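You operate a simulated robot arm through the tools that you are given. There is no shell and no other tool.

You are at the controls of a simulated robot arm. One attempt, no reset.

Task
Put things in order on the top of the bench with the ring press. At the end: the black peg from the top of the bench with the ring press stands on top of the yellow puck; the white bottle stands on top of the purple puck; the brown plug stands where the silver block stood; the silver block stands on top of the small brown spool; whatever was shut is shut again. Leave all else as you found it, and nothing knocked over.

It is judged by the outcome, as a careful person would: the job done as asked, and still so three seconds after it is handed in. It fails if anything else is knocked over, pushed out of place, dropped, spilled or broken.

Robot
A 6-joint arm with a two-finger gripper, fixed in place. Base frame: the origin is at the foot of the arm, x ahead of it, y to its left, z up; the work surface is at about z = 0.76. Lengths are in m, angles in degrees, forces in N, time in s.
With the tool pointing down near the work surface it reaches from about 0.3 to 0.68 m from the base axis. Its first joint turns from -66.0 to 66.0 degrees. Payload 2.45 kg.
Tool frame: the origin (TCP) lies between the finger pads and is the grasp point; the fingertips stand 0.03 m ahead of it; z points along the fingers, y is the line along which they close. Largest opening 0.106 m; the body of the gripper starts 0.079 m behind the TCP.
Orientation is that of the tool frame in the base frame, as [roll, pitch, yaw] about the fixed x, y, z axes, in that order (R = Rz(yaw) Ry(pitch) Rx(roll)). With the fingers straight down and closing along the base's y, the tool's x points along the base's -x, its y along +y and its z along -z.

Tools
- The arm moves only by the tool drive_tool. Its argument "series" is a list of rows, each an object of numbers (a shift or turn left out is 0, a gripper value left out holds the last): "x", "y", "z": the shift along the tool's x, y, z in m; "rx", "ry", "rz": the turn, a rotation vector about the tool's x, y, z in degrees; "gripper": the finger opening in m, from 0 to 0.106. In form: [{"x": .., "y": .., "z": .., "rx": .., "ry": .., "rz": .., "gripper": ..}, ...]. A call has 1 to 20 rows; each row is the pose to reach, as a shift and turn from the pose commanded when the call began, along the tool's axes at that moment. Each row takes 0.2 s and may step no farther than 0.05 m and 8.6 degrees from the row before; otherwise, or with a gripper value out of range, the whole call is refused. Where a pose cannot be reached the arm comes as near as it can. A force on the tool above 40 N (or 10 N above the force at the start of the call, whichever is more), or a blocked arm, ends the call early, and 0.2 s more pass. Each finger travels about 0.153 m/s and halts on what it meets, pressing with about 38 N; the grip force reading is that of the motor and also rises with nothing between the fingers. The clock runs only during rows and for 0.2 s after the last one: add rows that repeat a pose to give the fingers time. The reply holds the time, the measured pose of the TCP, the force on the tool along the base axes, the opening and the grip force, in the units named above and with some noise, with the torque about the TCP (base axes, N m) and any sound that the robot's microphone picked up.
- Cameras (640 x 400 px; columns grow to the right, rows downward): "scene" is fixed at [0.0673, 0.4413, 1.3985]; the picture's right is [-0.45, -0.89, 0.00], its down [-0.63, 0.32, -0.71] and it looks along [0.63, -0.32, -0.70] (base axes); focal length 339 px, centre (320, 200). "wrist" rides on the gripper at [0.076, -0.002, -0.106] in the tool frame; the picture's right is [0.02, 1.00, 0.00], its down [-0.78, 0.02, -0.62] and it looks along [-0.62, 0.01, 0.78] (tool axes); focal length 247 px, centre (320, 200). There is no depth. A picture from a camera that has moved, and an enlarged one, comes with that camera's place and axes in the base frame and with its lens. The place of the scene camera against the robot may be out by one fixed shift of up to 0.012 m in any direction.
- capture(camera): a new picture of that camera. The clock stands still meanwhile.
- inspect(camera, box): a new picture of the part [left, top, right, bottom] of that camera's present view, enlarged. The clock stands still meanwhile.
- hand_in(): hands the job in; it is judged then, once.

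Nothing tells you positions but the pictures and the camera data. Unless the task says otherwise, let go and move clear before handing in.

The tools are called after "Call:" as a command line: name --argument value ..., lists and objects as JSON in quotes. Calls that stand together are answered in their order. drive_tool: Moves the arm, as the interface text tells. Its arguments: {"type":"object","properties":{"series":{"type":"array","items":{"type":"object","properties":{"x":{"type":"number"},"y":{"type":"number"},"z":{"type":"number"},"rx":{"type":"number"},"ry":{"type":"number"},"rz":{"type":"number"},"gripper":{"type":"number"}}}}},"required":["series"]} The other tools are called the same way: capture (camera) takes a picture; inspect (camera, box) takes an enlarged picture of a part of a camera's view; hand_in () hands the job in.

At the start:

```text
time: 0.0
ee_pos: [0.324, 0.0609, 1.0112]
orientation: [179.9, 0.1, -180.0]
force: [-0.1, 0.6, 0.1]
torque: [-0.01, 0.02, -0.01]
finger_gap: 0.1059
finger_force: 0.1
```

scene: 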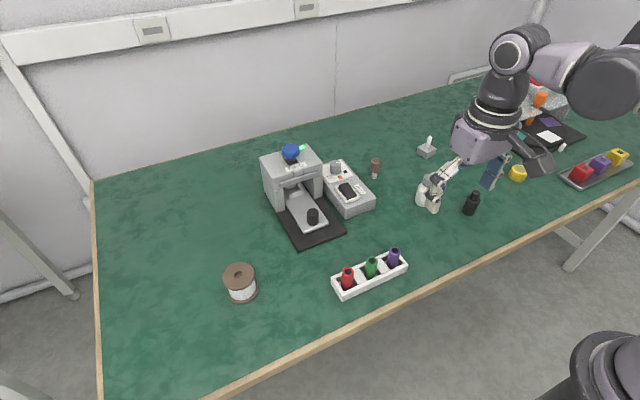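
wrist: 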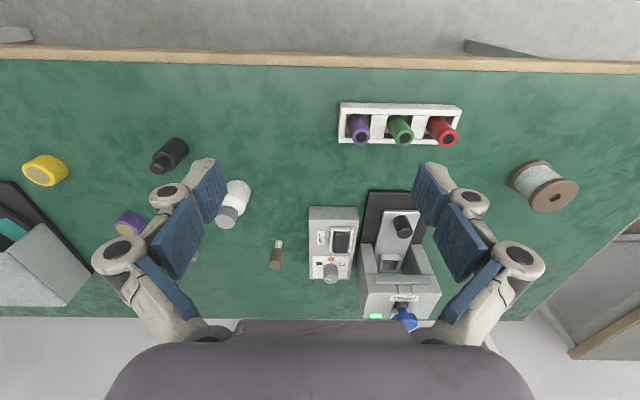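

I see a bench with a ring press, a control box, a rack of plugs, a spool, bottles and pucks. I'll look closer at the parts before I move.

Call:
inspect --camera "scene" --box '[220, 130, 420, 310]'

Call:
inspect --camera "scene" --box '[400, 70, 640, 230]'

Call:
inspect --camera "wrist" --box '[0, 120, 320, 320]'

Call:
inspect --camera "wrist" --box '[260, 90, 500, 330]'

```text
2.22 times, centred on (320, 220) of scene
camera zoom: at [0.0673, 0.4413, 1.3985], right [-0.45, -0.89, 0.0], down [-0.63, 0.32, -0.71], along [0.63, -0.32, -0.7], focal length 753 px, centre (320, 156)
```

zoom: 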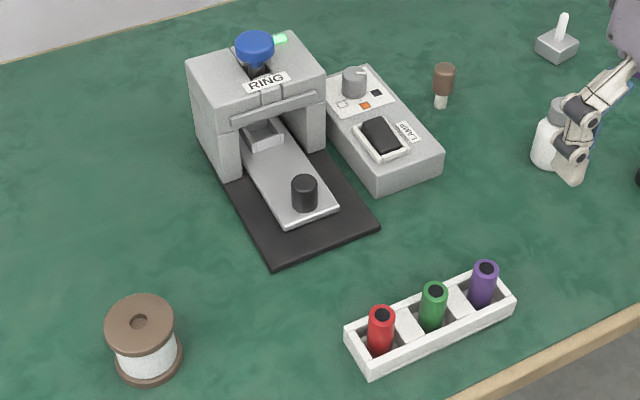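

```text
2.50 times, centred on (520, 150) of scene
camera zoom: at [0.0673, 0.4413, 1.3985], right [-0.45, -0.89, 0.0], down [-0.63, 0.32, -0.71], along [0.63, -0.32, -0.7], focal length 847 px, centre (-180, 325)
```

zoom: 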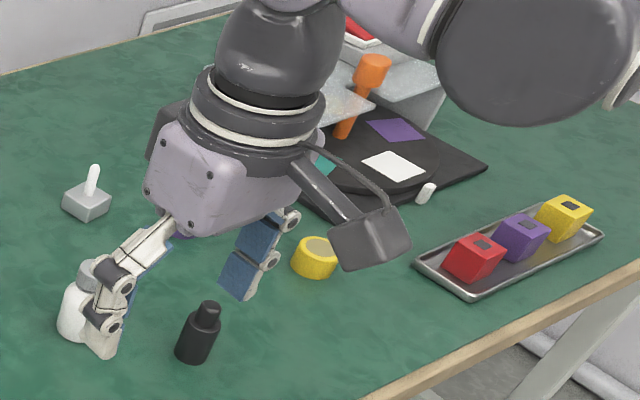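

```text
2.00 times, centred on (160, 220) of wrist
camera zoom: at [0.248, 0.0573, 1.1167], right [-0.02, 1.0, 0.0], down [0.78, 0.02, 0.62], along [0.62, 0.02, -0.78], focal length 494 px, centre (640, 160)
```

zoom: 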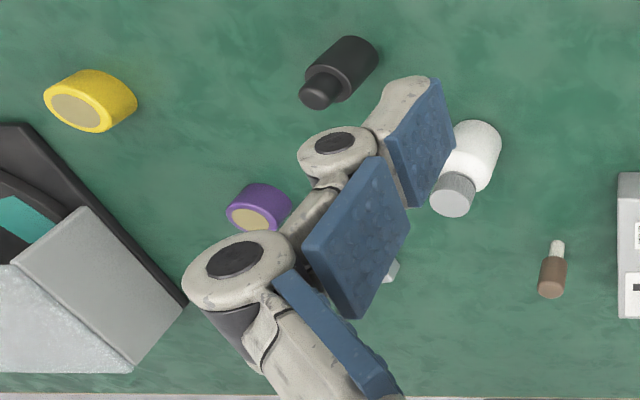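

```text
1.67 times, centred on (380, 210) of wrist
camera zoom: at [0.248, 0.0573, 1.1167], right [-0.02, 1.0, 0.0], down [0.78, 0.02, 0.62], along [0.62, 0.02, -0.78], focal length 412 px, centre (220, 183)
```

zoom: 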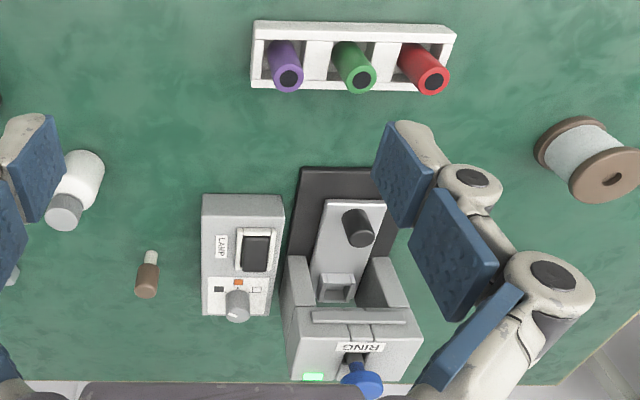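

The left half is clear enough, but the arm hides the right half. I'll move the tool sideways at this height to see the rest.

Call:
drive_tool --series '[{"y": -0.05}, {"y": -0.1}, {"y": -0.15}, {"y": -0.2}, {"y": -0.25}, {"y": -0.3}, {"y": -0.3}]'

Call:
capture --camera "wrist"

Call:
capture --camera "scene"

```text
time: 1.6
ee_pos: [0.3252, -0.2394, 1.0115]
orientation: [179.9, 0.1, -179.9]
force: [0.9, -0.1, 0.7]
torque: [0.0, 0.03, 0.0]
finger_gap: 0.106
finger_force: 0.1
```

```text
taken
camera wrist: at [0.2486, -0.2422, 1.1177], right [-0.02, 1.0, 0.0], down [0.78, 0.02, 0.62], along [0.62, 0.02, -0.78], focal length 247 px, centre (320, 200)
```

wrist: 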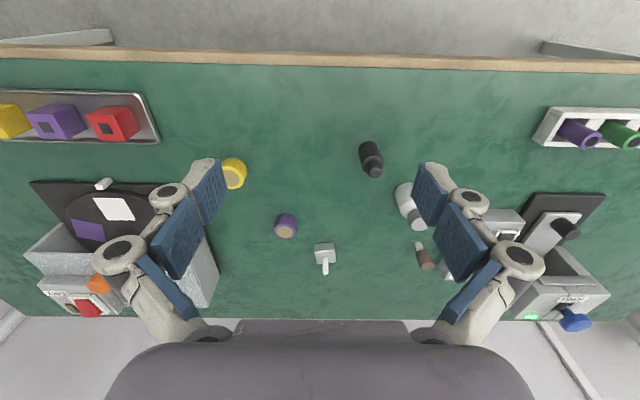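

```text
taken
```

scene: 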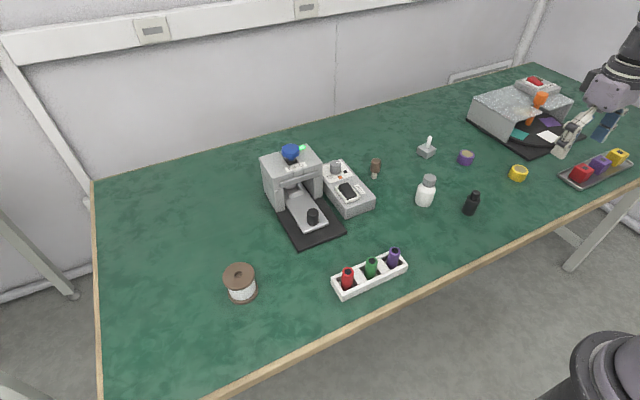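

Call:
inspect --camera "scene" --box '[350, 125, 510, 225]'

Call:
inspect --camera "scene" --box '[450, 60, 640, 200]'

Call:
inspect --camera "scene" --box '[240, 140, 390, 250]'

Call:
inspect --camera "wrist" --box '[180, 120, 480, 300]'

Call:
inspect --camera "wrist" --box '[0, 80, 240, 330]'

```text
4.00 times, centred on (430, 175) of scene
camera zoom: at [0.0673, 0.4413, 1.3985], right [-0.45, -0.89, 0.0], down [-0.63, 0.32, -0.71], along [0.63, -0.32, -0.7], focal length 1356 px, centre (-120, 300)
```

zoom: 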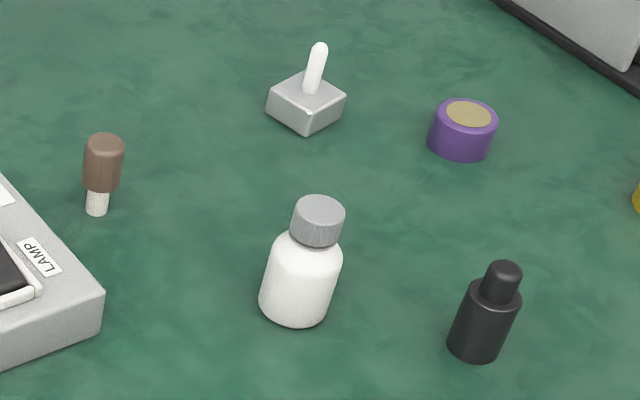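

```text
2.86 times, centred on (545, 130) of scene
camera zoom: at [0.0673, 0.4413, 1.3985], right [-0.45, -0.89, 0.0], down [-0.63, 0.32, -0.71], along [0.63, -0.32, -0.7], focal length 968 px, centre (-323, 400)
```

zoom: 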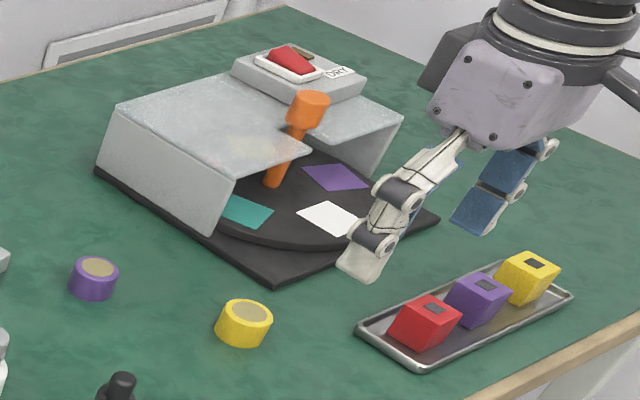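

```text
3.64 times, centred on (315, 195) of scene
camera zoom: at [0.0673, 0.4413, 1.3985], right [-0.45, -0.89, 0.0], down [-0.63, 0.32, -0.71], along [0.63, -0.32, -0.7], focal length 1232 px, centre (338, 218)
```

zoom: 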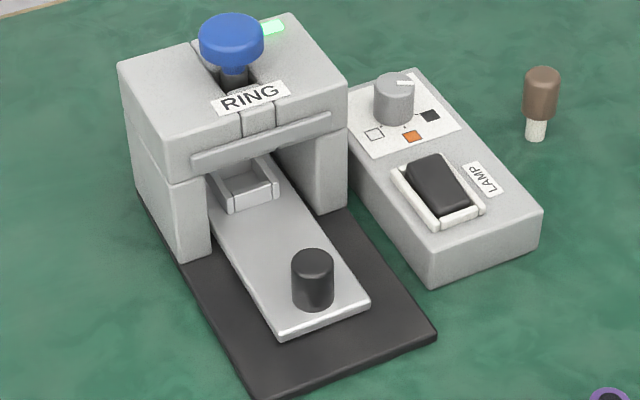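

```text
2.13 times, centred on (330, 210) of wrist
camera zoom: at [0.2486, -0.2422, 1.1177], right [-0.02, 1.0, 0.0], down [0.78, 0.02, 0.62], along [0.62, 0.02, -0.78], focal length 527 px, centre (299, 179)
```

zoom: 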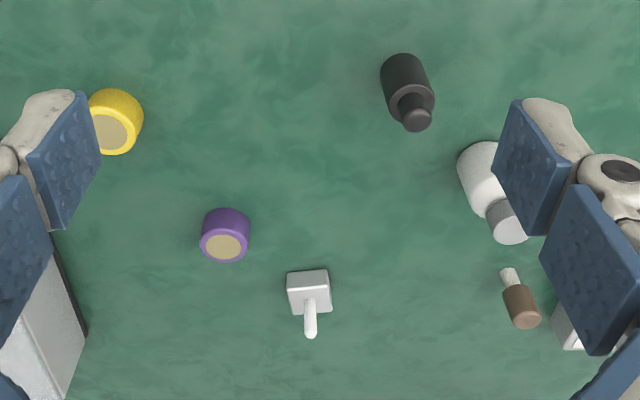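

```text
1.60 times, centred on (120, 205) of wrist
camera zoom: at [0.2486, -0.2422, 1.1177], right [-0.02, 1.0, 0.0], down [0.78, 0.02, 0.62], along [0.62, 0.02, -0.78], focal length 395 px, centre (640, 192)
```

zoom: 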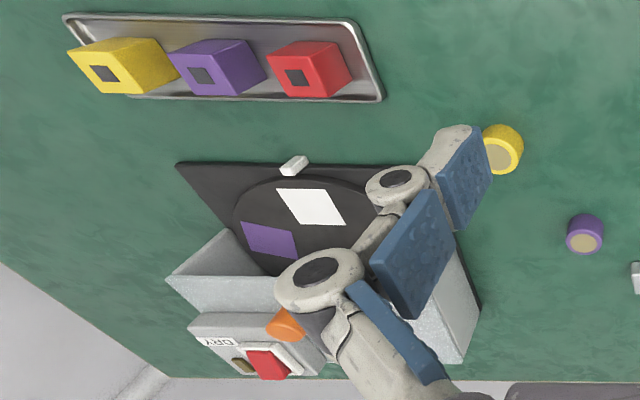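

The black stepped peg on the bench is at about (0.43, -0.16) and the white bottle at (0.51, -0.10). The yellow puck is at about (0.47, -0.37), the purple puck at (0.60, -0.30), the silver block at (0.65, -0.22), the brown plug at (0.65, -0.02) and the spool at (0.47, 0.42). The black cylinder on the press slide looks like the slide's knob. I'll hover nearer the group to refine these positions.

Call:
drive_tool --series '[{"x": -0.03, "y": 0.02, "z": 0.015}, {"x": -0.06, "y": 0.04, "z": 0.03}, {"x": -0.09, "y": 0.06, "z": 0.045}, {"x": -0.11, "y": 0.08, "z": 0.06}, {"x": -0.11, "y": 0.08, "z": 0.06}]'

Call:
capture --camera "wrist"

Call:
capture --camera "scene"

```text
time: 2.8
ee_pos: [0.4359, -0.1593, 0.9512]
orientation: [179.9, 0.2, -180.0]
force: [-0.9, 0.1, 0.1]
torque: [0.01, 0.01, -0.03]
finger_gap: 0.1061
finger_force: 0.2
```

```text
taken
camera wrist: at [0.3588, -0.1617, 1.0565], right [-0.02, 1.0, 0.0], down [0.78, 0.02, 0.62], along [0.62, 0.02, -0.78], focal length 247 px, centre (320, 200)
```

wrist: 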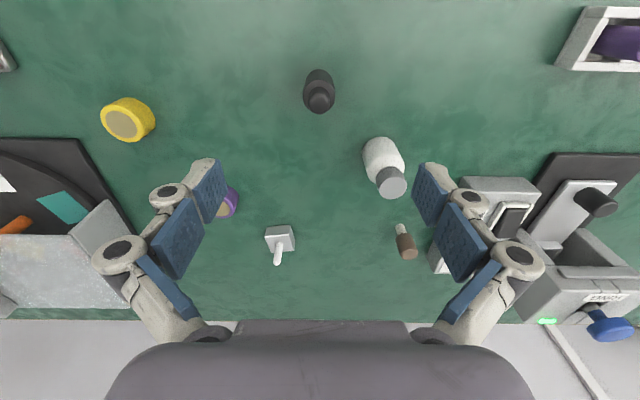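

```text
taken
```

scene: 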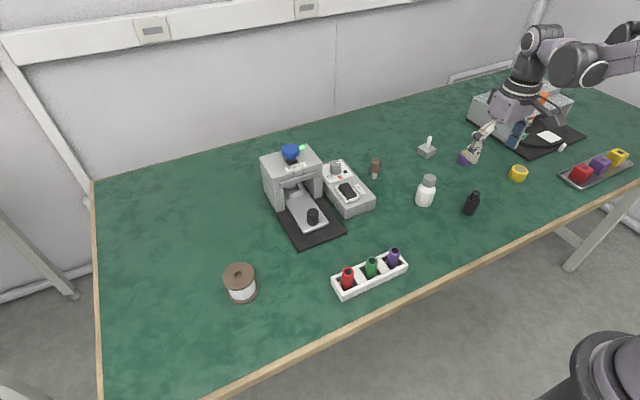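

I'll zoom in on the pieces from this closer pose.

Call:
inspect --camera "wrist" --box '[240, 60, 440, 185]'

Call:
inspect --camera "wrist" --box '[220, 180, 420, 305]'

Call:
inspect --camera "wrist" --box '[80, 80, 240, 180]'

```text
3.20 times, centred on (340, 122) of wrist
camera zoom: at [0.3588, -0.1617, 1.0565], right [-0.02, 1.0, 0.0], down [0.78, 0.02, 0.62], along [0.62, 0.02, -0.78], focal length 790 px, centre (256, 448)
```

zoom: 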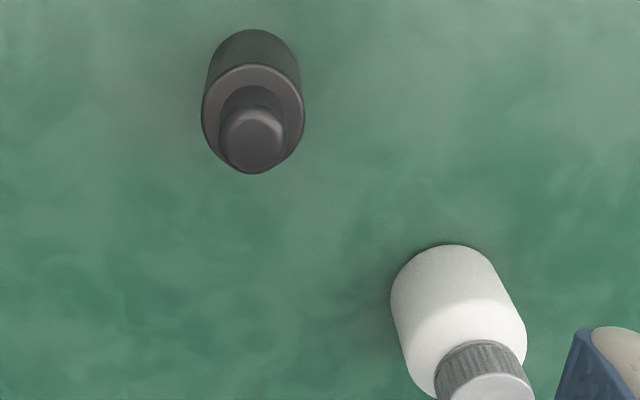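

```text
3.20 times, centred on (320, 242) of wrist
camera zoom: at [0.3588, -0.1617, 1.0565], right [-0.02, 1.0, 0.0], down [0.78, 0.02, 0.62], along [0.62, 0.02, -0.78], focal length 790 px, centre (320, 64)
```

zoom: 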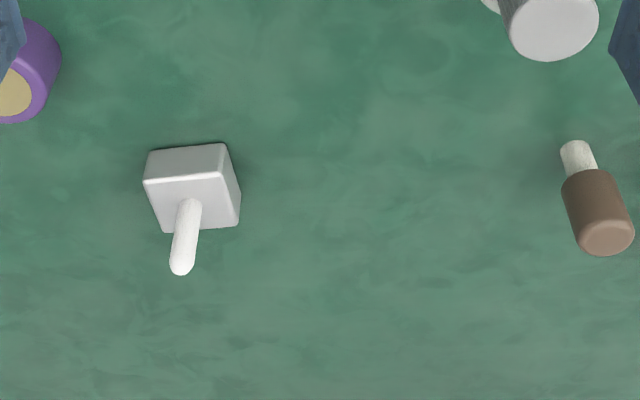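

```text
4.00 times, centred on (160, 130) of wrist
camera zoom: at [0.3588, -0.1617, 1.0565], right [-0.02, 1.0, 0.0], down [0.78, 0.02, 0.62], along [0.62, 0.02, -0.78], focal length 988 px, centre (960, 480)
```

zoom: 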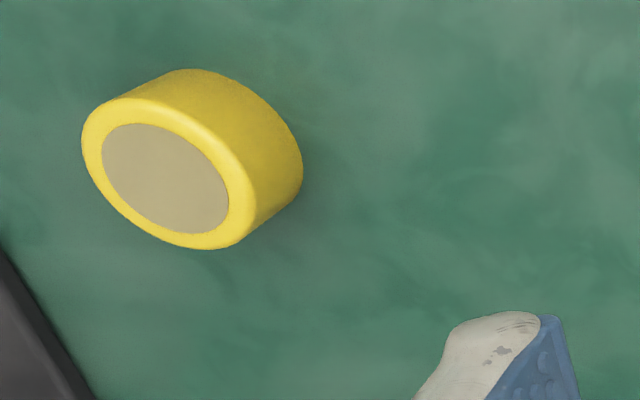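

The black peg stands at about (0.430, -0.161). It is roughly 31 mm across, with the shoulder near z 0.80 and the top near 0.827. I'll descend over it, grip the body and lift.

Call:
drive_tool --series '[{"x": 0.006, "y": -0.002, "z": 0.03, "gripper": 0.075}, {"x": 0.006, "y": -0.002, "z": 0.07}, {"x": 0.006, "y": -0.002, "z": 0.105}, {"x": 0.006, "y": -0.002, "z": 0.105}]'

Call:
capture --camera "wrist"

```text
time: 3.8
ee_pos: [0.4299, -0.1619, 0.8463]
orientation: [179.9, 0.1, -179.9]
force: [0.0, -0.1, 0.7]
torque: [0.0, 0.02, 0.0]
finger_gap: 0.0749
finger_force: 0.1
```

```text
taken
camera wrist: at [0.3535, -0.1644, 0.952], right [-0.02, 1.0, 0.0], down [0.78, 0.02, 0.62], along [0.62, 0.02, -0.78], focal length 247 px, centre (320, 200)
```

wrist: 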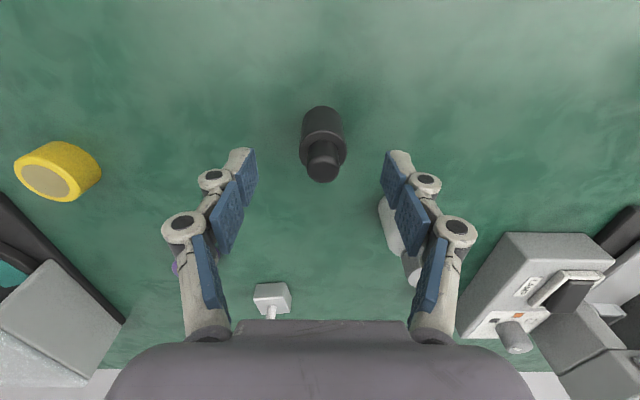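

The peg is centred between the fingers. I'll lower, grip and lift.

Call:
drive_tool --series '[{"z": 0.03}, {"z": 0.046}, {"z": 0.046}, {"z": 0.046, "gripper": 0.0}, {"z": 0.046, "gripper": 0.0}, {"z": 0.046, "gripper": 0.0}]'

```text
time: 5.2
ee_pos: [0.4293, -0.1597, 0.799]
orientation: [179.9, 0.0, -179.9]
force: [0.0, 1.2, 0.1]
torque: [-0.01, 0.02, 0.01]
finger_gap: 0.031
finger_force: 38.3
```

The grip is at 31 mm, as expected. I'll lift and carry the peg to above the yellow puck.

Call:
drive_tool --series '[{"z": -0.02}, {"z": -0.06}, {"z": -0.1}, {"x": -0.01, "y": -0.045, "z": -0.1}, {"x": -0.02, "y": -0.09, "z": -0.1}, {"x": -0.03, "y": -0.135, "z": -0.1}, {"x": -0.04, "y": -0.18, "z": -0.1}, {"x": -0.042, "y": -0.2, "z": -0.1}, {"x": -0.042, "y": -0.2, "z": -0.1}]'

Call:
capture --camera "wrist"

Call:
inspect --camera "wrist" --box '[220, 60, 420, 185]'

Call:
capture --camera "scene"

```text
time: 7.2
ee_pos: [0.473, -0.3588, 0.8992]
orientation: [179.9, 0.2, -179.9]
force: [-0.2, 0.4, -2.6]
torque: [-0.01, 0.01, -0.01]
finger_gap: 0.031
finger_force: 37.3
```

```text
taken
camera wrist: at [0.397, -0.3624, 1.0048], right [-0.02, 1.0, 0.0], down [0.78, 0.02, 0.62], along [0.62, 0.02, -0.78], focal length 247 px, centre (320, 200)
```

wrist: 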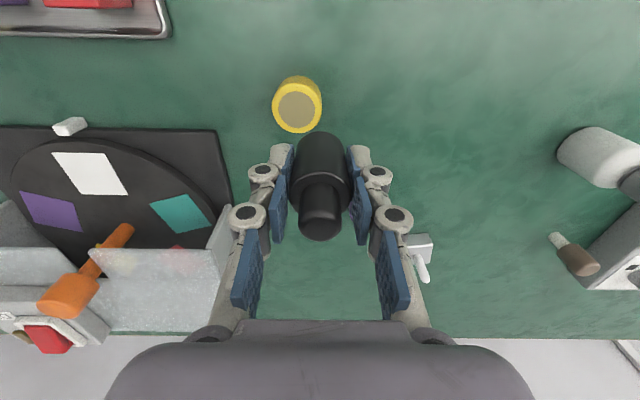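

```text
3.20 times, centred on (320, 122) of wrist
camera zoom: at [0.397, -0.3624, 1.0048], right [-0.02, 1.0, 0.0], down [0.78, 0.02, 0.62], along [0.62, 0.02, -0.78], focal length 790 px, centre (320, 448)
```

zoom: 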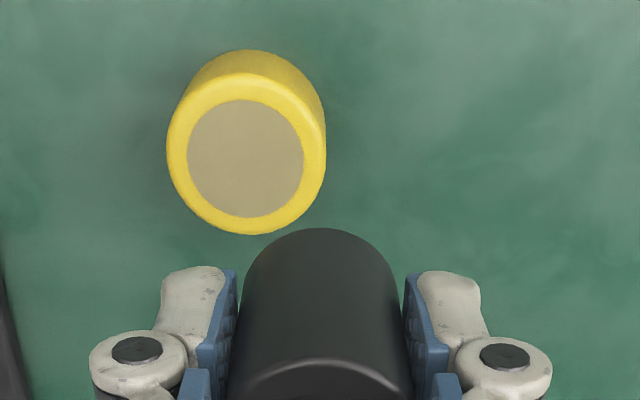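

```text
taken
```

scene: 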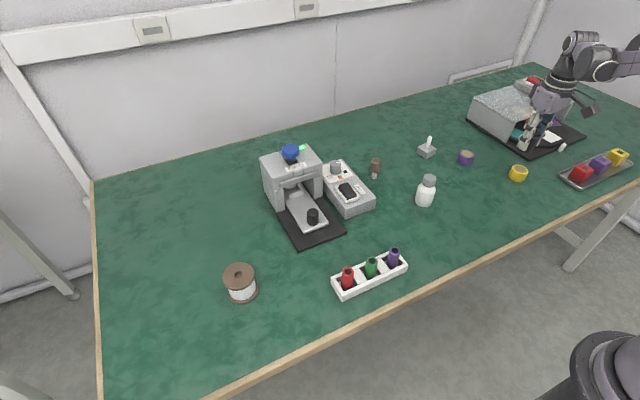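

The yellow puck's centre is at about (0.470, -0.382) with its top near z 0.786. The peg's bottom is 39 mm below the TCP. I'll centre over the puck and descend to just above it.

Call:
drive_tool --series '[{"x": 0.003, "y": -0.023}, {"x": 0.003, "y": -0.023, "z": 0.03}, {"x": 0.003, "y": -0.023, "z": 0.055}, {"x": 0.003, "y": -0.023, "z": 0.066}, {"x": 0.003, "y": -0.023, "z": 0.066}]'

Call:
capture --camera "wrist"

Call:
inspect --camera "scene" --box '[480, 130, 560, 190]'

```text
time: 8.4
ee_pos: [0.4691, -0.3842, 0.8315]
orientation: [179.9, 0.1, -180.0]
force: [-1.1, -0.2, -3.1]
torque: [-0.01, 0.0, 0.03]
finger_gap: 0.031
finger_force: 38.0
```

```text
taken
camera wrist: at [0.3922, -0.387, 0.939], right [-0.02, 1.0, 0.0], down [0.78, 0.02, 0.62], along [0.62, 0.02, -0.78], focal length 247 px, centre (320, 200)
```

wrist: 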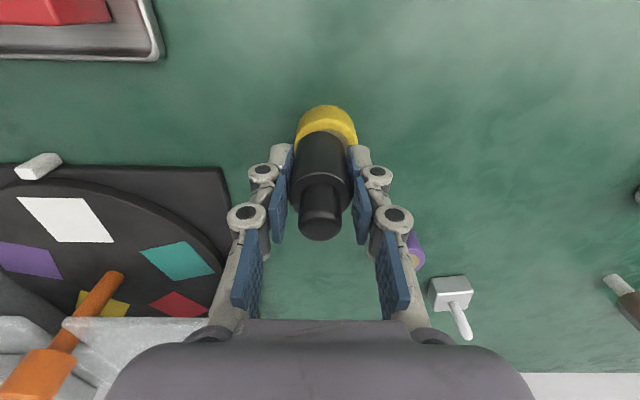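

```text
6.67 times, centred on (520, 160) of scene
camera zoom: at [0.0674, 0.4413, 1.3985], right [-0.45, -0.89, 0.0], down [-0.63, 0.32, -0.71], along [0.63, -0.32, -0.7], focal length 2260 px, centre (-1013, 467)
```

zoom: 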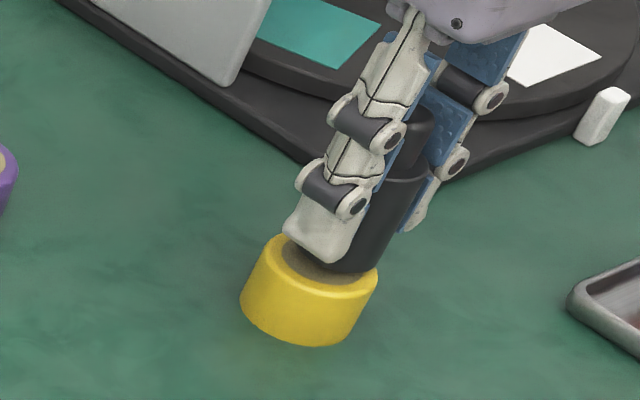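

The puck looks a few millimetres toward +y relative to the peg. I'll check this enlarged.

Call:
inspect --camera "wrist" --box '[270, 95, 380, 165]'

```text
5.71 times, centred on (325, 130) of wrist
camera zoom: at [0.3922, -0.387, 0.939], right [-0.02, 1.0, 0.0], down [0.78, 0.02, 0.62], along [0.62, 0.02, -0.78], focal length 1411 px, centre (291, 600)
```

zoom: 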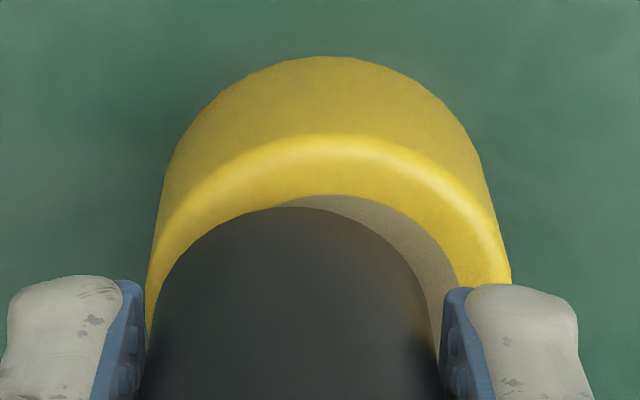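

The peg needs to shift about +4 mm in y and +1.5 mm in x. I'll correct that and then lower gently.

Call:
drive_tool --series '[{"x": -0.0015, "y": 0.004}, {"x": -0.0015, "y": 0.004, "z": 0.002}, {"x": -0.0015, "y": 0.004, "z": 0.004}, {"x": -0.0015, "y": 0.004, "z": 0.004}]'

Call:
inspect --camera "wrist" --box '[270, 95, 380, 165]'

Call:
inspect --camera "scene" --box '[480, 130, 560, 190]'

```text
time: 9.4
ee_pos: [0.4692, -0.3804, 0.8287]
orientation: [180.0, 0.1, -179.9]
force: [-0.3, -0.6, -3.2]
torque: [-0.01, 0.0, 0.0]
finger_gap: 0.0312
finger_force: 37.9
```

```text
5.71 times, centred on (325, 130) of wrist
camera zoom: at [0.3937, -0.383, 0.9349], right [-0.02, 1.0, 0.0], down [0.78, 0.02, 0.62], along [0.62, 0.02, -0.78], focal length 1411 px, centre (291, 600)
```

zoom: 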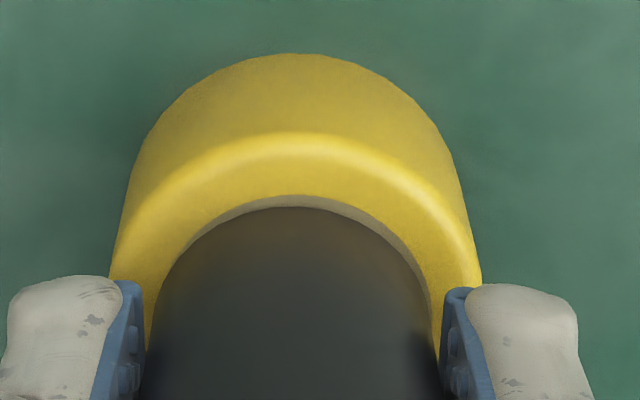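

```text
6.67 times, centred on (520, 160) of scene
camera zoom: at [0.0674, 0.4413, 1.3985], right [-0.45, -0.89, 0.0], down [-0.63, 0.32, -0.71], along [0.63, -0.32, -0.7], focal length 2260 px, centre (-1013, 467)
```

zoom: 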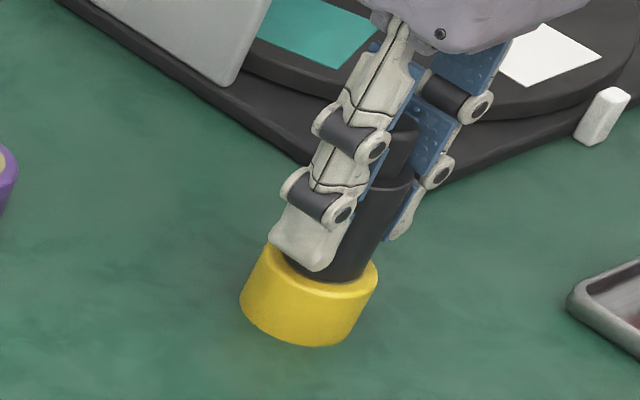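

The peg is centred now. I'll lower millimetre by millimetre until I feel contact.

Call:
drive_tool --series '[{"z": 0.001}, {"z": 0.002}, {"z": 0.002}]'

Call:
drive_tool --series '[{"z": 0.001}, {"z": 0.001}]'

```text
time: 10.2
ee_pos: [0.4705, -0.3804, 0.8272]
orientation: [179.9, 0.0, -179.8]
force: [-0.7, -0.2, -3.3]
torque: [0.02, -0.02, 0.01]
finger_gap: 0.0312
finger_force: 37.7
```

```text
time: 10.8
ee_pos: [0.4695, -0.3798, 0.8276]
orientation: [179.9, 0.1, -179.9]
force: [0.2, -0.4, 17.8]
torque: [0.0, 0.0, 0.0]
finger_gap: 0.0309
finger_force: 37.8
```

Contact is felt. I'll ease off slightly, open the fingers and rise.

Call:
drive_tool --series '[{"z": -0.0008}, {"z": -0.0008, "gripper": 0.036}, {"z": -0.0008, "gripper": 0.05}, {"z": -0.0008, "gripper": 0.06}, {"z": -0.02, "gripper": 0.06}, {"z": -0.05, "gripper": 0.06}, {"z": -0.09, "gripper": 0.06}, {"z": -0.09, "gripper": 0.106}]'

Call:
inspect --camera "scene" --box '[480, 130, 560, 190]'

Call:
capture --camera "wrist"

```text
time: 12.6
ee_pos: [0.4702, -0.3824, 0.9156]
orientation: [179.8, 0.2, -179.9]
force: [-0.1, 0.4, 0.2]
torque: [-0.01, 0.01, -0.01]
finger_gap: 0.1061
finger_force: 0.1
```

```text
6.67 times, centred on (520, 160) of scene
camera zoom: at [0.0673, 0.4413, 1.3985], right [-0.45, -0.89, 0.0], down [-0.63, 0.32, -0.71], along [0.63, -0.32, -0.7], focal length 2260 px, centre (-1013, 467)
```

zoom: 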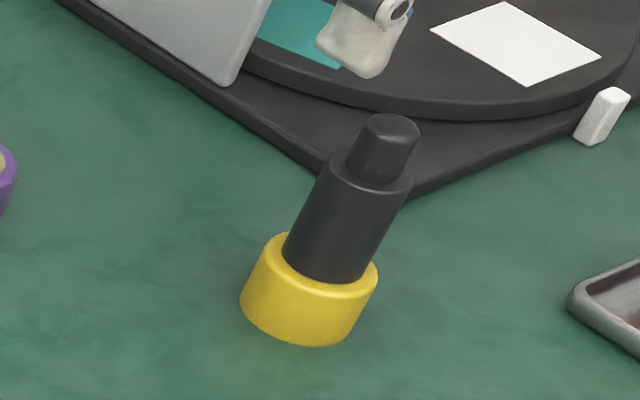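

```text
taken
camera wrist: at [0.3934, -0.3847, 1.0214], right [-0.02, 1.0, 0.0], down [0.78, 0.02, 0.62], along [0.62, 0.02, -0.78], focal length 247 px, centre (320, 200)
```

wrist: 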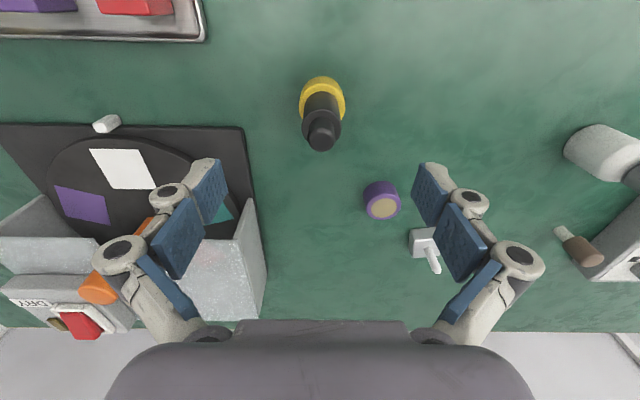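

The peg stands on the yellow puck. Next is the bottle, but first I'll measure the purple puck from here.

Call:
inspect --camera "wrist" --box '[330, 160, 430, 222]'

```text
6.40 times, centred on (380, 191) of wrist
camera zoom: at [0.3934, -0.3847, 1.0214], right [-0.02, 1.0, 0.0], down [0.78, 0.02, 0.62], along [0.62, 0.02, -0.78], focal length 1581 px, centre (-64, 258)
```

zoom: 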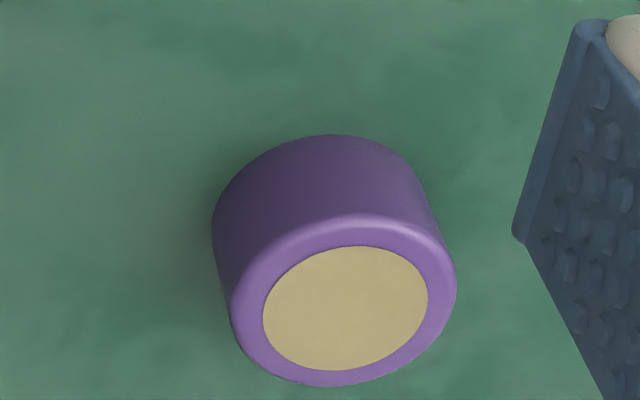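

The purple puck is at about (0.591, -0.300) with its top near z 0.787. I'll go to above the bottle at about (0.512, -0.081).

Call:
drive_tool --series '[{"z": -0.02}, {"x": -0.007, "y": 0.05, "z": -0.02}, {"x": -0.014, "y": 0.1, "z": -0.02}, {"x": -0.021, "y": 0.15, "z": -0.02}, {"x": -0.028, "y": 0.2, "z": -0.02}, {"x": -0.035, "y": 0.25, "z": -0.02}, {"x": -0.042, "y": 0.299, "z": -0.02}, {"x": -0.042, "y": 0.299, "z": -0.02}]'

Call:
capture --camera "wrist"

Call:
inspect --camera "wrist" --box '[260, 60, 380, 180]'

Call:
inspect --camera "wrist" --box '[180, 130, 420, 280]'

```text
refused: row 2 steps farther than a row can; nothing moved
```

```text
taken
camera wrist: at [0.3934, -0.3847, 1.0214], right [-0.02, 1.0, 0.0], down [0.78, 0.02, 0.62], along [0.62, 0.02, -0.78], focal length 247 px, centre (320, 200)
```

wrist: 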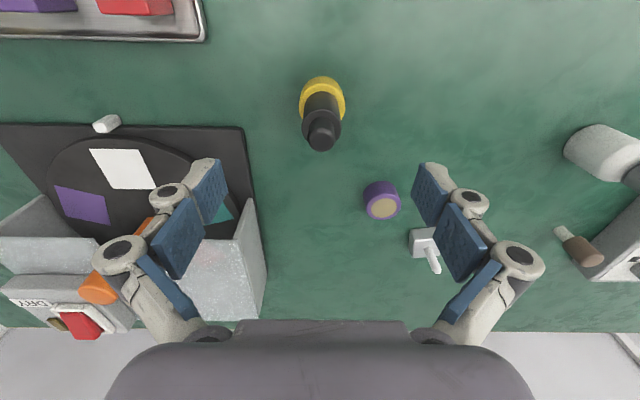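

```text
3.33 times, centred on (320, 120) of wrist
camera zoom: at [0.3934, -0.3847, 1.0214], right [-0.02, 1.0, 0.0], down [0.78, 0.02, 0.62], along [0.62, 0.02, -0.78], focal length 823 px, centre (320, 467)
```

zoom: 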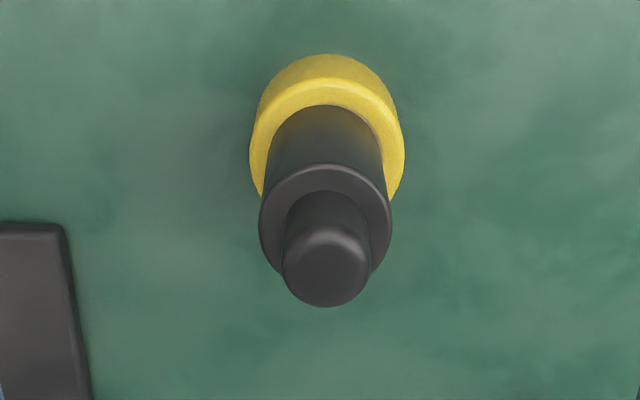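

```text
2.67 times, centred on (300, 205) of wrist
camera zoom: at [0.3934, -0.3847, 1.0214], right [-0.02, 1.0, 0.0], down [0.78, 0.02, 0.62], along [0.62, 0.02, -0.78], focal length 659 px, centre (373, 187)
```

zoom: 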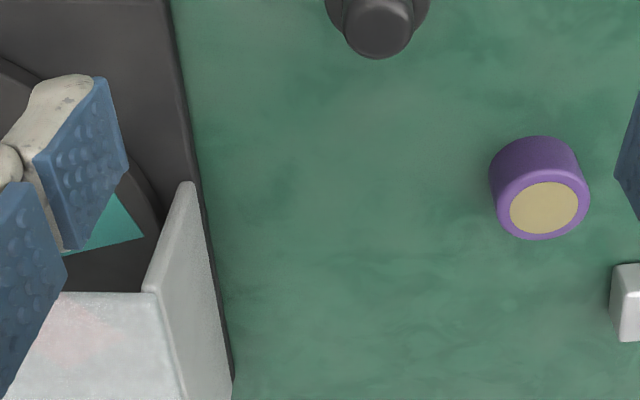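

One step was slightly over the limit and the call was refused, so nothing moved. I'll repeat it with smaller steps.

Call:
drive_tool --series '[{"z": -0.02}, {"x": -0.006, "y": 0.045, "z": -0.02}, {"x": -0.012, "y": 0.09, "z": -0.02}, {"x": -0.018, "y": 0.135, "z": -0.02}, {"x": -0.024, "y": 0.18, "z": -0.02}, {"x": -0.03, "y": 0.225, "z": -0.02}, {"x": -0.036, "y": 0.27, "z": -0.02}, {"x": -0.042, "y": 0.299, "z": -0.02}, {"x": -0.042, "y": 0.299, "z": -0.02}]'

Call:
capture --camera "wrist"

Call:
inspect --camera "wrist" --box '[260, 60, 420, 160]'

Call:
inspect --camera "wrist" --box '[220, 130, 420, 255]'

```text
time: 14.6
ee_pos: [0.5116, -0.0819, 0.9381]
orientation: [179.9, 0.1, -179.9]
force: [-0.8, 0.1, -0.5]
torque: [0.0, 0.0, -0.01]
finger_gap: 0.106
finger_force: 0.1
```

```text
taken
camera wrist: at [0.4341, -0.0843, 1.044], right [-0.02, 1.0, 0.0], down [0.78, 0.02, 0.62], along [0.62, 0.02, -0.78], focal length 247 px, centre (320, 200)
```

wrist: 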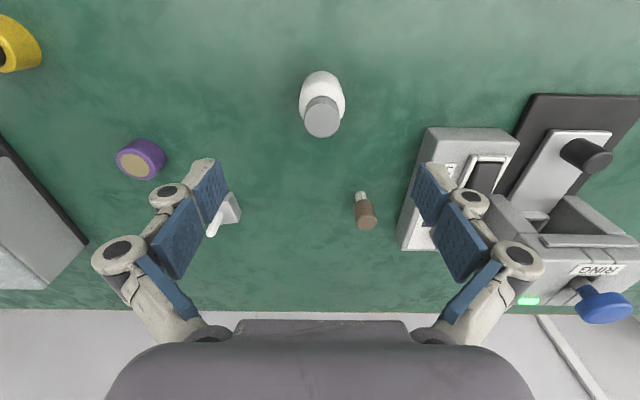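

```text
4.00 times, centred on (340, 110) of wrist
camera zoom: at [0.4341, -0.0843, 1.044], right [-0.02, 1.0, 0.0], down [0.78, 0.02, 0.62], along [0.62, 0.02, -0.78], focal length 988 px, centre (240, 560)
```

zoom: 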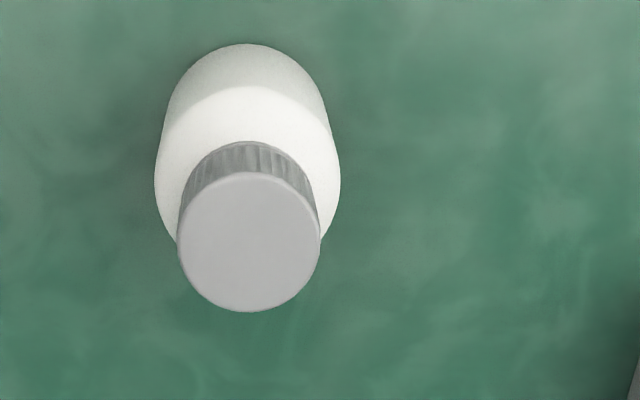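

```text
3.20 times, centred on (320, 192) of wrist
camera zoom: at [0.4341, -0.0843, 1.044], right [-0.02, 1.0, 0.0], down [0.78, 0.02, 0.62], along [0.62, 0.02, -0.78], focal length 790 px, centre (320, 224)
```

zoom: 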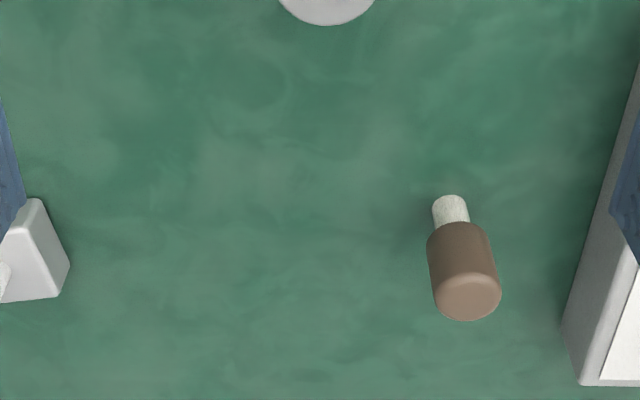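

The bottle's centre is at about (0.511, -0.081), its body about 44 mm across and its top near z 0.840. I'll descend and grip the body.

Call:
drive_tool --series '[{"y": 0.001, "z": 0.045}, {"y": 0.001, "z": 0.09}, {"y": 0.001, "z": 0.12}, {"y": 0.001, "z": 0.138}, {"y": 0.001, "z": 0.138}, {"y": 0.001, "z": 0.138, "gripper": 0.0}, {"y": 0.001, "z": 0.138, "gripper": 0.0}, {"y": 0.001, "z": 0.138, "gripper": 0.0}, {"y": 0.001, "z": 0.138, "gripper": 0.0}]'

Call:
capture --camera "wrist"

```text
time: 16.6
ee_pos: [0.5113, -0.0811, 0.8005]
orientation: [179.9, 0.1, -179.9]
force: [-0.8, 0.3, 0.4]
torque: [0.08, 0.01, 0.02]
finger_gap: 0.0425
finger_force: 38.0
```

```text
taken
camera wrist: at [0.435, -0.0834, 0.9064], right [-0.02, 1.0, 0.0], down [0.78, 0.02, 0.62], along [0.62, 0.02, -0.78], focal length 247 px, centre (320, 200)
```

wrist: 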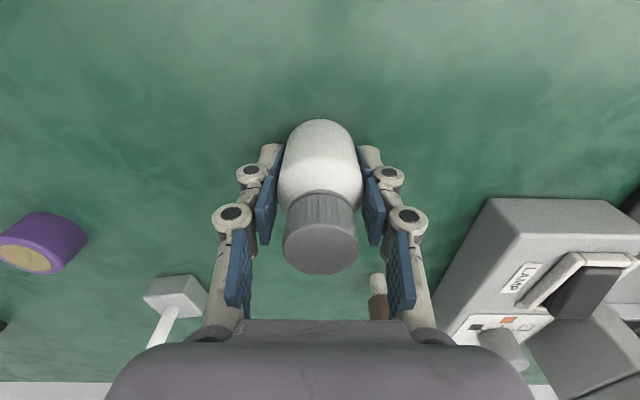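

The grip is good at 42.5 mm. I'll lift and carry the bottle to above the purple puck.

Call:
drive_tool --series '[{"z": -0.02}, {"z": -0.06}, {"z": -0.105}, {"x": -0.016, "y": -0.044, "z": -0.105}, {"x": -0.032, "y": -0.088, "z": -0.105}, {"x": -0.048, "y": -0.132, "z": -0.105}, {"x": -0.064, "y": -0.176, "z": -0.105}, {"x": -0.079, "y": -0.219, "z": -0.105}, {"x": -0.079, "y": -0.219, "z": -0.105}]'

Call:
capture --camera "wrist"

Call:
inspect --camera "scene" --box '[400, 110, 520, 200]'

```text
time: 18.6
ee_pos: [0.5923, -0.2989, 0.9028]
orientation: [179.9, 0.1, -179.9]
force: [0.5, 0.2, 0.2]
torque: [-0.02, 0.0, 0.02]
finger_gap: 0.0421
finger_force: 37.8
```

```text
taken
camera wrist: at [0.5156, -0.302, 1.0093], right [-0.02, 1.0, 0.0], down [0.78, 0.02, 0.62], along [0.62, 0.02, -0.78], focal length 247 px, centre (320, 200)
```

wrist: 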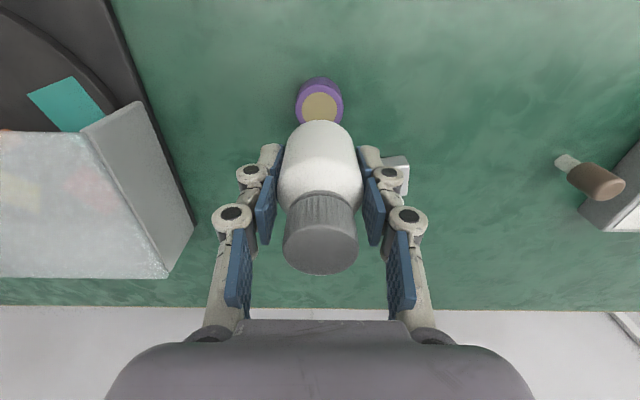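

```text
4.44 times, centred on (460, 155) of scene
camera zoom: at [0.0674, 0.4413, 1.3985], right [-0.45, -0.89, 0.0], down [-0.63, 0.32, -0.71], along [0.63, -0.32, -0.7], focal length 1506 px, centre (-302, 400)
```

zoom: 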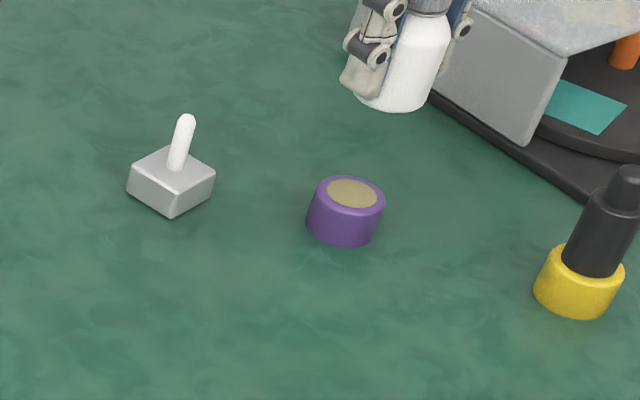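

The puck sits just below the bottle. I'll refine the alignment with an enlargement.

Call:
inspect --camera "wrist" --box '[260, 70, 380, 145]'

```text
5.33 times, centred on (320, 108) of wrist
camera zoom: at [0.5156, -0.302, 1.0093], right [-0.02, 1.0, 0.0], down [0.78, 0.02, 0.62], along [0.62, 0.02, -0.78], focal length 1317 px, centre (320, 693)
```

zoom: 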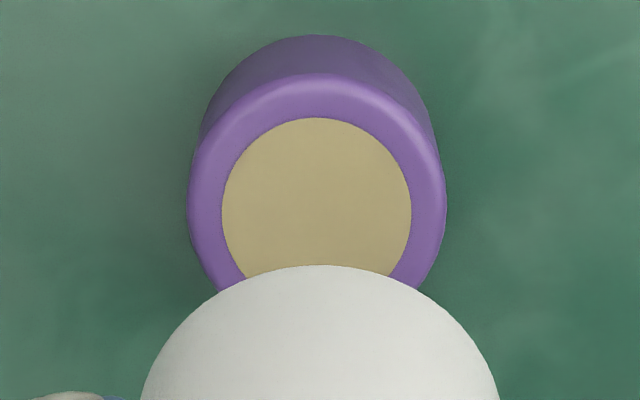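

The alignment needs only a 2 mm shift in x. I'll descend to a few mm above the puck.

Call:
drive_tool --series '[{"x": 0.002, "z": 0.02}, {"x": 0.002, "z": 0.045}, {"x": 0.002, "z": 0.062}, {"x": 0.002, "z": 0.069}, {"x": 0.002, "z": 0.069}]'

Call:
inspect --camera "wrist" --box '[260, 95, 380, 170]'

Call:
inspect --camera "scene" --box '[420, 120, 500, 180]'

```text
time: 19.8
ee_pos: [0.59, -0.2984, 0.8327]
orientation: [179.9, 0.1, -179.8]
force: [0.1, 0.1, -1.0]
torque: [0.01, 0.01, 0.02]
finger_gap: 0.0421
finger_force: 38.2
```

```text
5.33 times, centred on (320, 132) of wrist
camera zoom: at [0.5129, -0.3012, 0.9401], right [-0.02, 1.0, 0.0], down [0.78, 0.02, 0.62], along [0.62, 0.02, -0.78], focal length 1317 px, centre (320, 560)
```

zoom: 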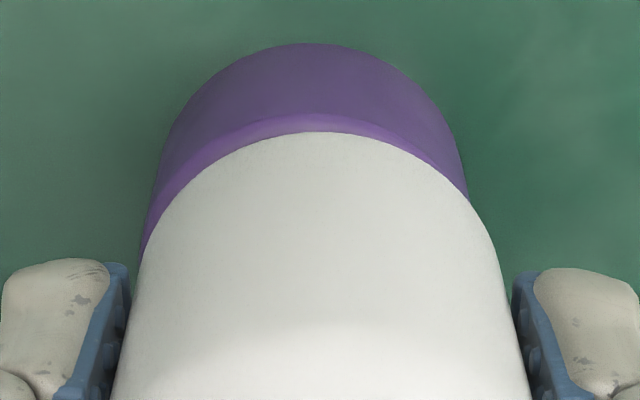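

```text
6.67 times, centred on (460, 150) of scene
camera zoom: at [0.0673, 0.4413, 1.3985], right [-0.45, -0.89, 0.0], down [-0.63, 0.32, -0.71], along [0.63, -0.32, -0.7], focal length 2260 px, centre (-613, 533)
```

zoom: 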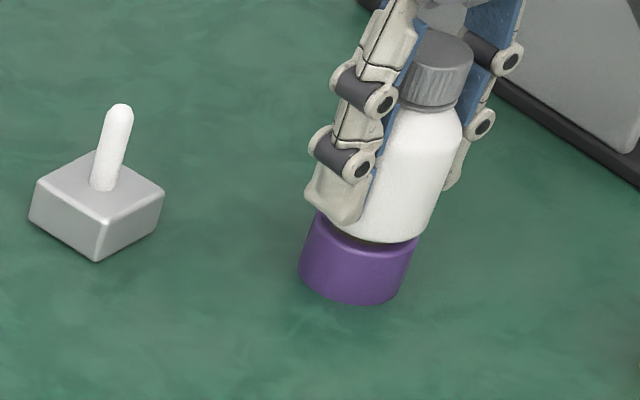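

The bottle is about 1 mm off in y. I'll adjust and creep down until contact.

Call:
drive_tool --series '[{"y": -0.0013}, {"y": -0.0013, "z": 0.0015}, {"y": -0.0013, "z": 0.003}, {"y": -0.0013, "z": 0.003}]'

Call:
drive_tool --series '[{"z": 0.001}, {"z": 0.001}]'

```text
time: 20.8
ee_pos: [0.5889, -0.3008, 0.8304]
orientation: [179.9, 0.1, -179.9]
force: [0.2, -0.3, -1.1]
torque: [0.01, -0.04, 0.01]
finger_gap: 0.0424
finger_force: 38.0
```

```text
time: 21.4
ee_pos: [0.588, -0.3002, 0.83]
orientation: [179.9, 0.2, -180.0]
force: [-0.1, 0.0, -1.9]
torque: [-0.03, 0.02, 0.0]
finger_gap: 0.0421
finger_force: 37.9
```

Call:
drive_tool --series '[{"z": 0.001}, {"z": 0.001}]'

Call:
inspect --camera "wrist" --box '[260, 95, 380, 170]'

Call:
inspect --camera "scene" --box '[420, 120, 500, 180]'

```text
time: 22.0
ee_pos: [0.5887, -0.3009, 0.8294]
orientation: [179.8, 0.2, -179.9]
force: [-0.3, -0.9, -0.6]
torque: [-0.01, 0.0, -0.01]
finger_gap: 0.0427
finger_force: 38.4
```

```text
5.33 times, centred on (320, 132) of wrist
camera zoom: at [0.5124, -0.303, 0.9353], right [-0.02, 1.0, 0.0], down [0.78, 0.02, 0.62], along [0.62, 0.02, -0.78], focal length 1317 px, centre (320, 560)
```

zoom: 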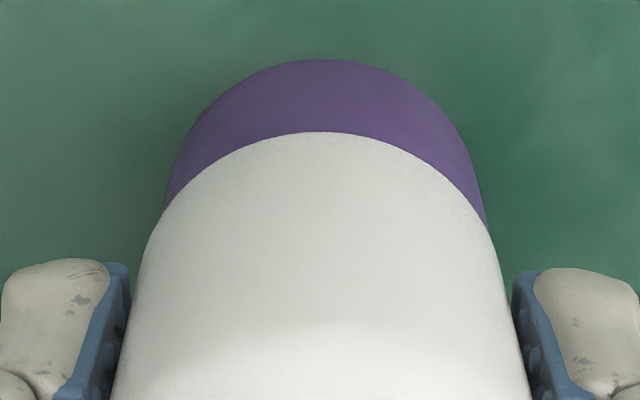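

```text
6.67 times, centred on (460, 150) of scene
camera zoom: at [0.0673, 0.4413, 1.3985], right [-0.45, -0.89, 0.0], down [-0.63, 0.32, -0.71], along [0.63, -0.32, -0.7], focal length 2260 px, centre (-613, 533)
```

zoom: 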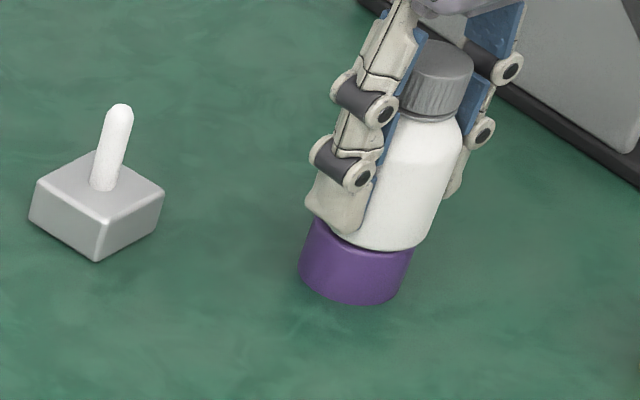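

Contact isn't certain yet. I'll look closer from the scene side.

Call:
inspect --camera "scene" --box '[448, 135, 488, 165]'

```text
13.33 times, centred on (468, 150) of scene
camera zoom: at [0.0673, 0.4413, 1.3985], right [-0.45, -0.89, 0.0], down [-0.63, 0.32, -0.71], along [0.63, -0.32, -0.7], focal length 4519 px, centre (-1653, 867)
```

zoom: 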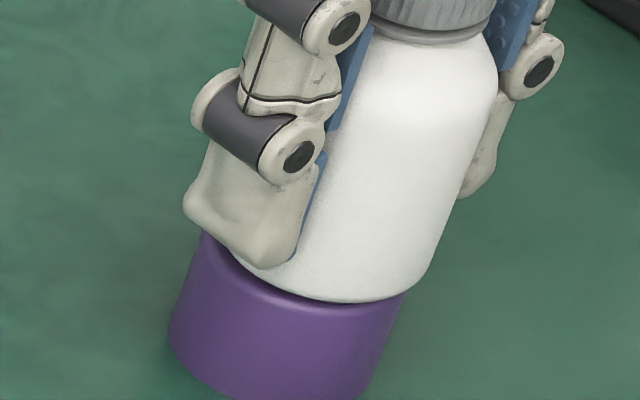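

The bottle is offset about 1–2 mm from the puck centre. I'll nudge it and continue the creep.

Call:
drive_tool --series '[{"x": -0.0015, "y": 0.001}, {"x": -0.0015, "y": 0.001}, {"x": -0.0015, "y": 0.001, "z": 0.001}, {"x": -0.0015, "y": 0.001, "z": 0.001}]'

Call:
inspect --camera "wrist" --box '[260, 95, 380, 170]'

Call:
inspect --camera "scene" --box '[448, 135, 488, 165]'

```text
time: 23.0
ee_pos: [0.59, -0.2996, 0.8283]
orientation: [179.9, 0.1, -179.8]
force: [0.0, -0.5, 0.2]
torque: [0.01, 0.0, 0.02]
finger_gap: 0.0425
finger_force: 38.3
```

```text
5.33 times, centred on (320, 132) of wrist
camera zoom: at [0.5136, -0.3018, 0.9345], right [-0.02, 1.0, 0.0], down [0.78, 0.02, 0.62], along [0.62, 0.02, -0.78], focal length 1317 px, centre (320, 560)
```

zoom: 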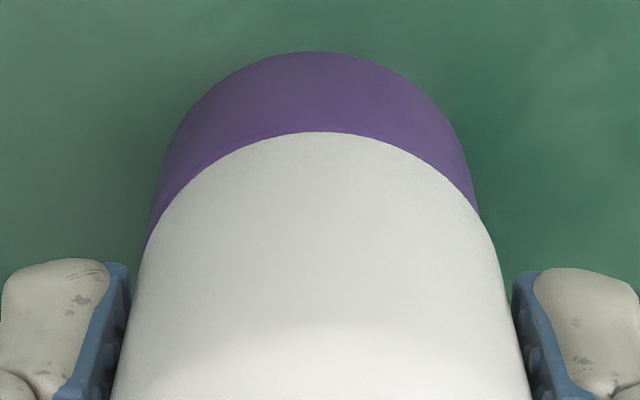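

```text
13.33 times, centred on (468, 150) of scene
camera zoom: at [0.0673, 0.4413, 1.3985], right [-0.45, -0.89, 0.0], down [-0.63, 0.32, -0.71], along [0.63, -0.32, -0.7], focal length 4519 px, centre (-1653, 867)
```

zoom: 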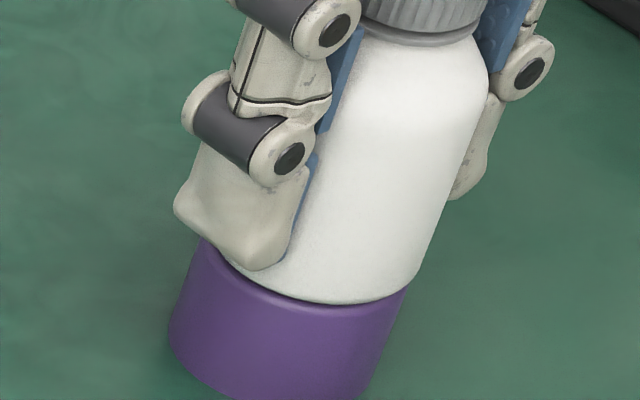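

It's well centred now. I'll creep the last bit.

Call:
drive_tool --series '[{"z": 0.0008}, {"z": 0.0008}]'

Call:
drive_tool --series '[{"z": 0.0008}, {"z": 0.0008}]'

```text
time: 23.6
ee_pos: [0.5896, -0.2993, 0.8277]
orientation: [179.9, 0.0, -180.0]
force: [1.8, 0.6, 13.9]
torque: [0.04, -0.04, 0.01]
finger_gap: 0.0426
finger_force: 37.7
```

```text
time: 24.2
ee_pos: [0.5897, -0.299, 0.8277]
orientation: [179.8, 0.2, -179.9]
force: [3.6, 1.7, 26.8]
torque: [0.08, -0.1, 0.01]
finger_gap: 0.0423
finger_force: 37.8
```

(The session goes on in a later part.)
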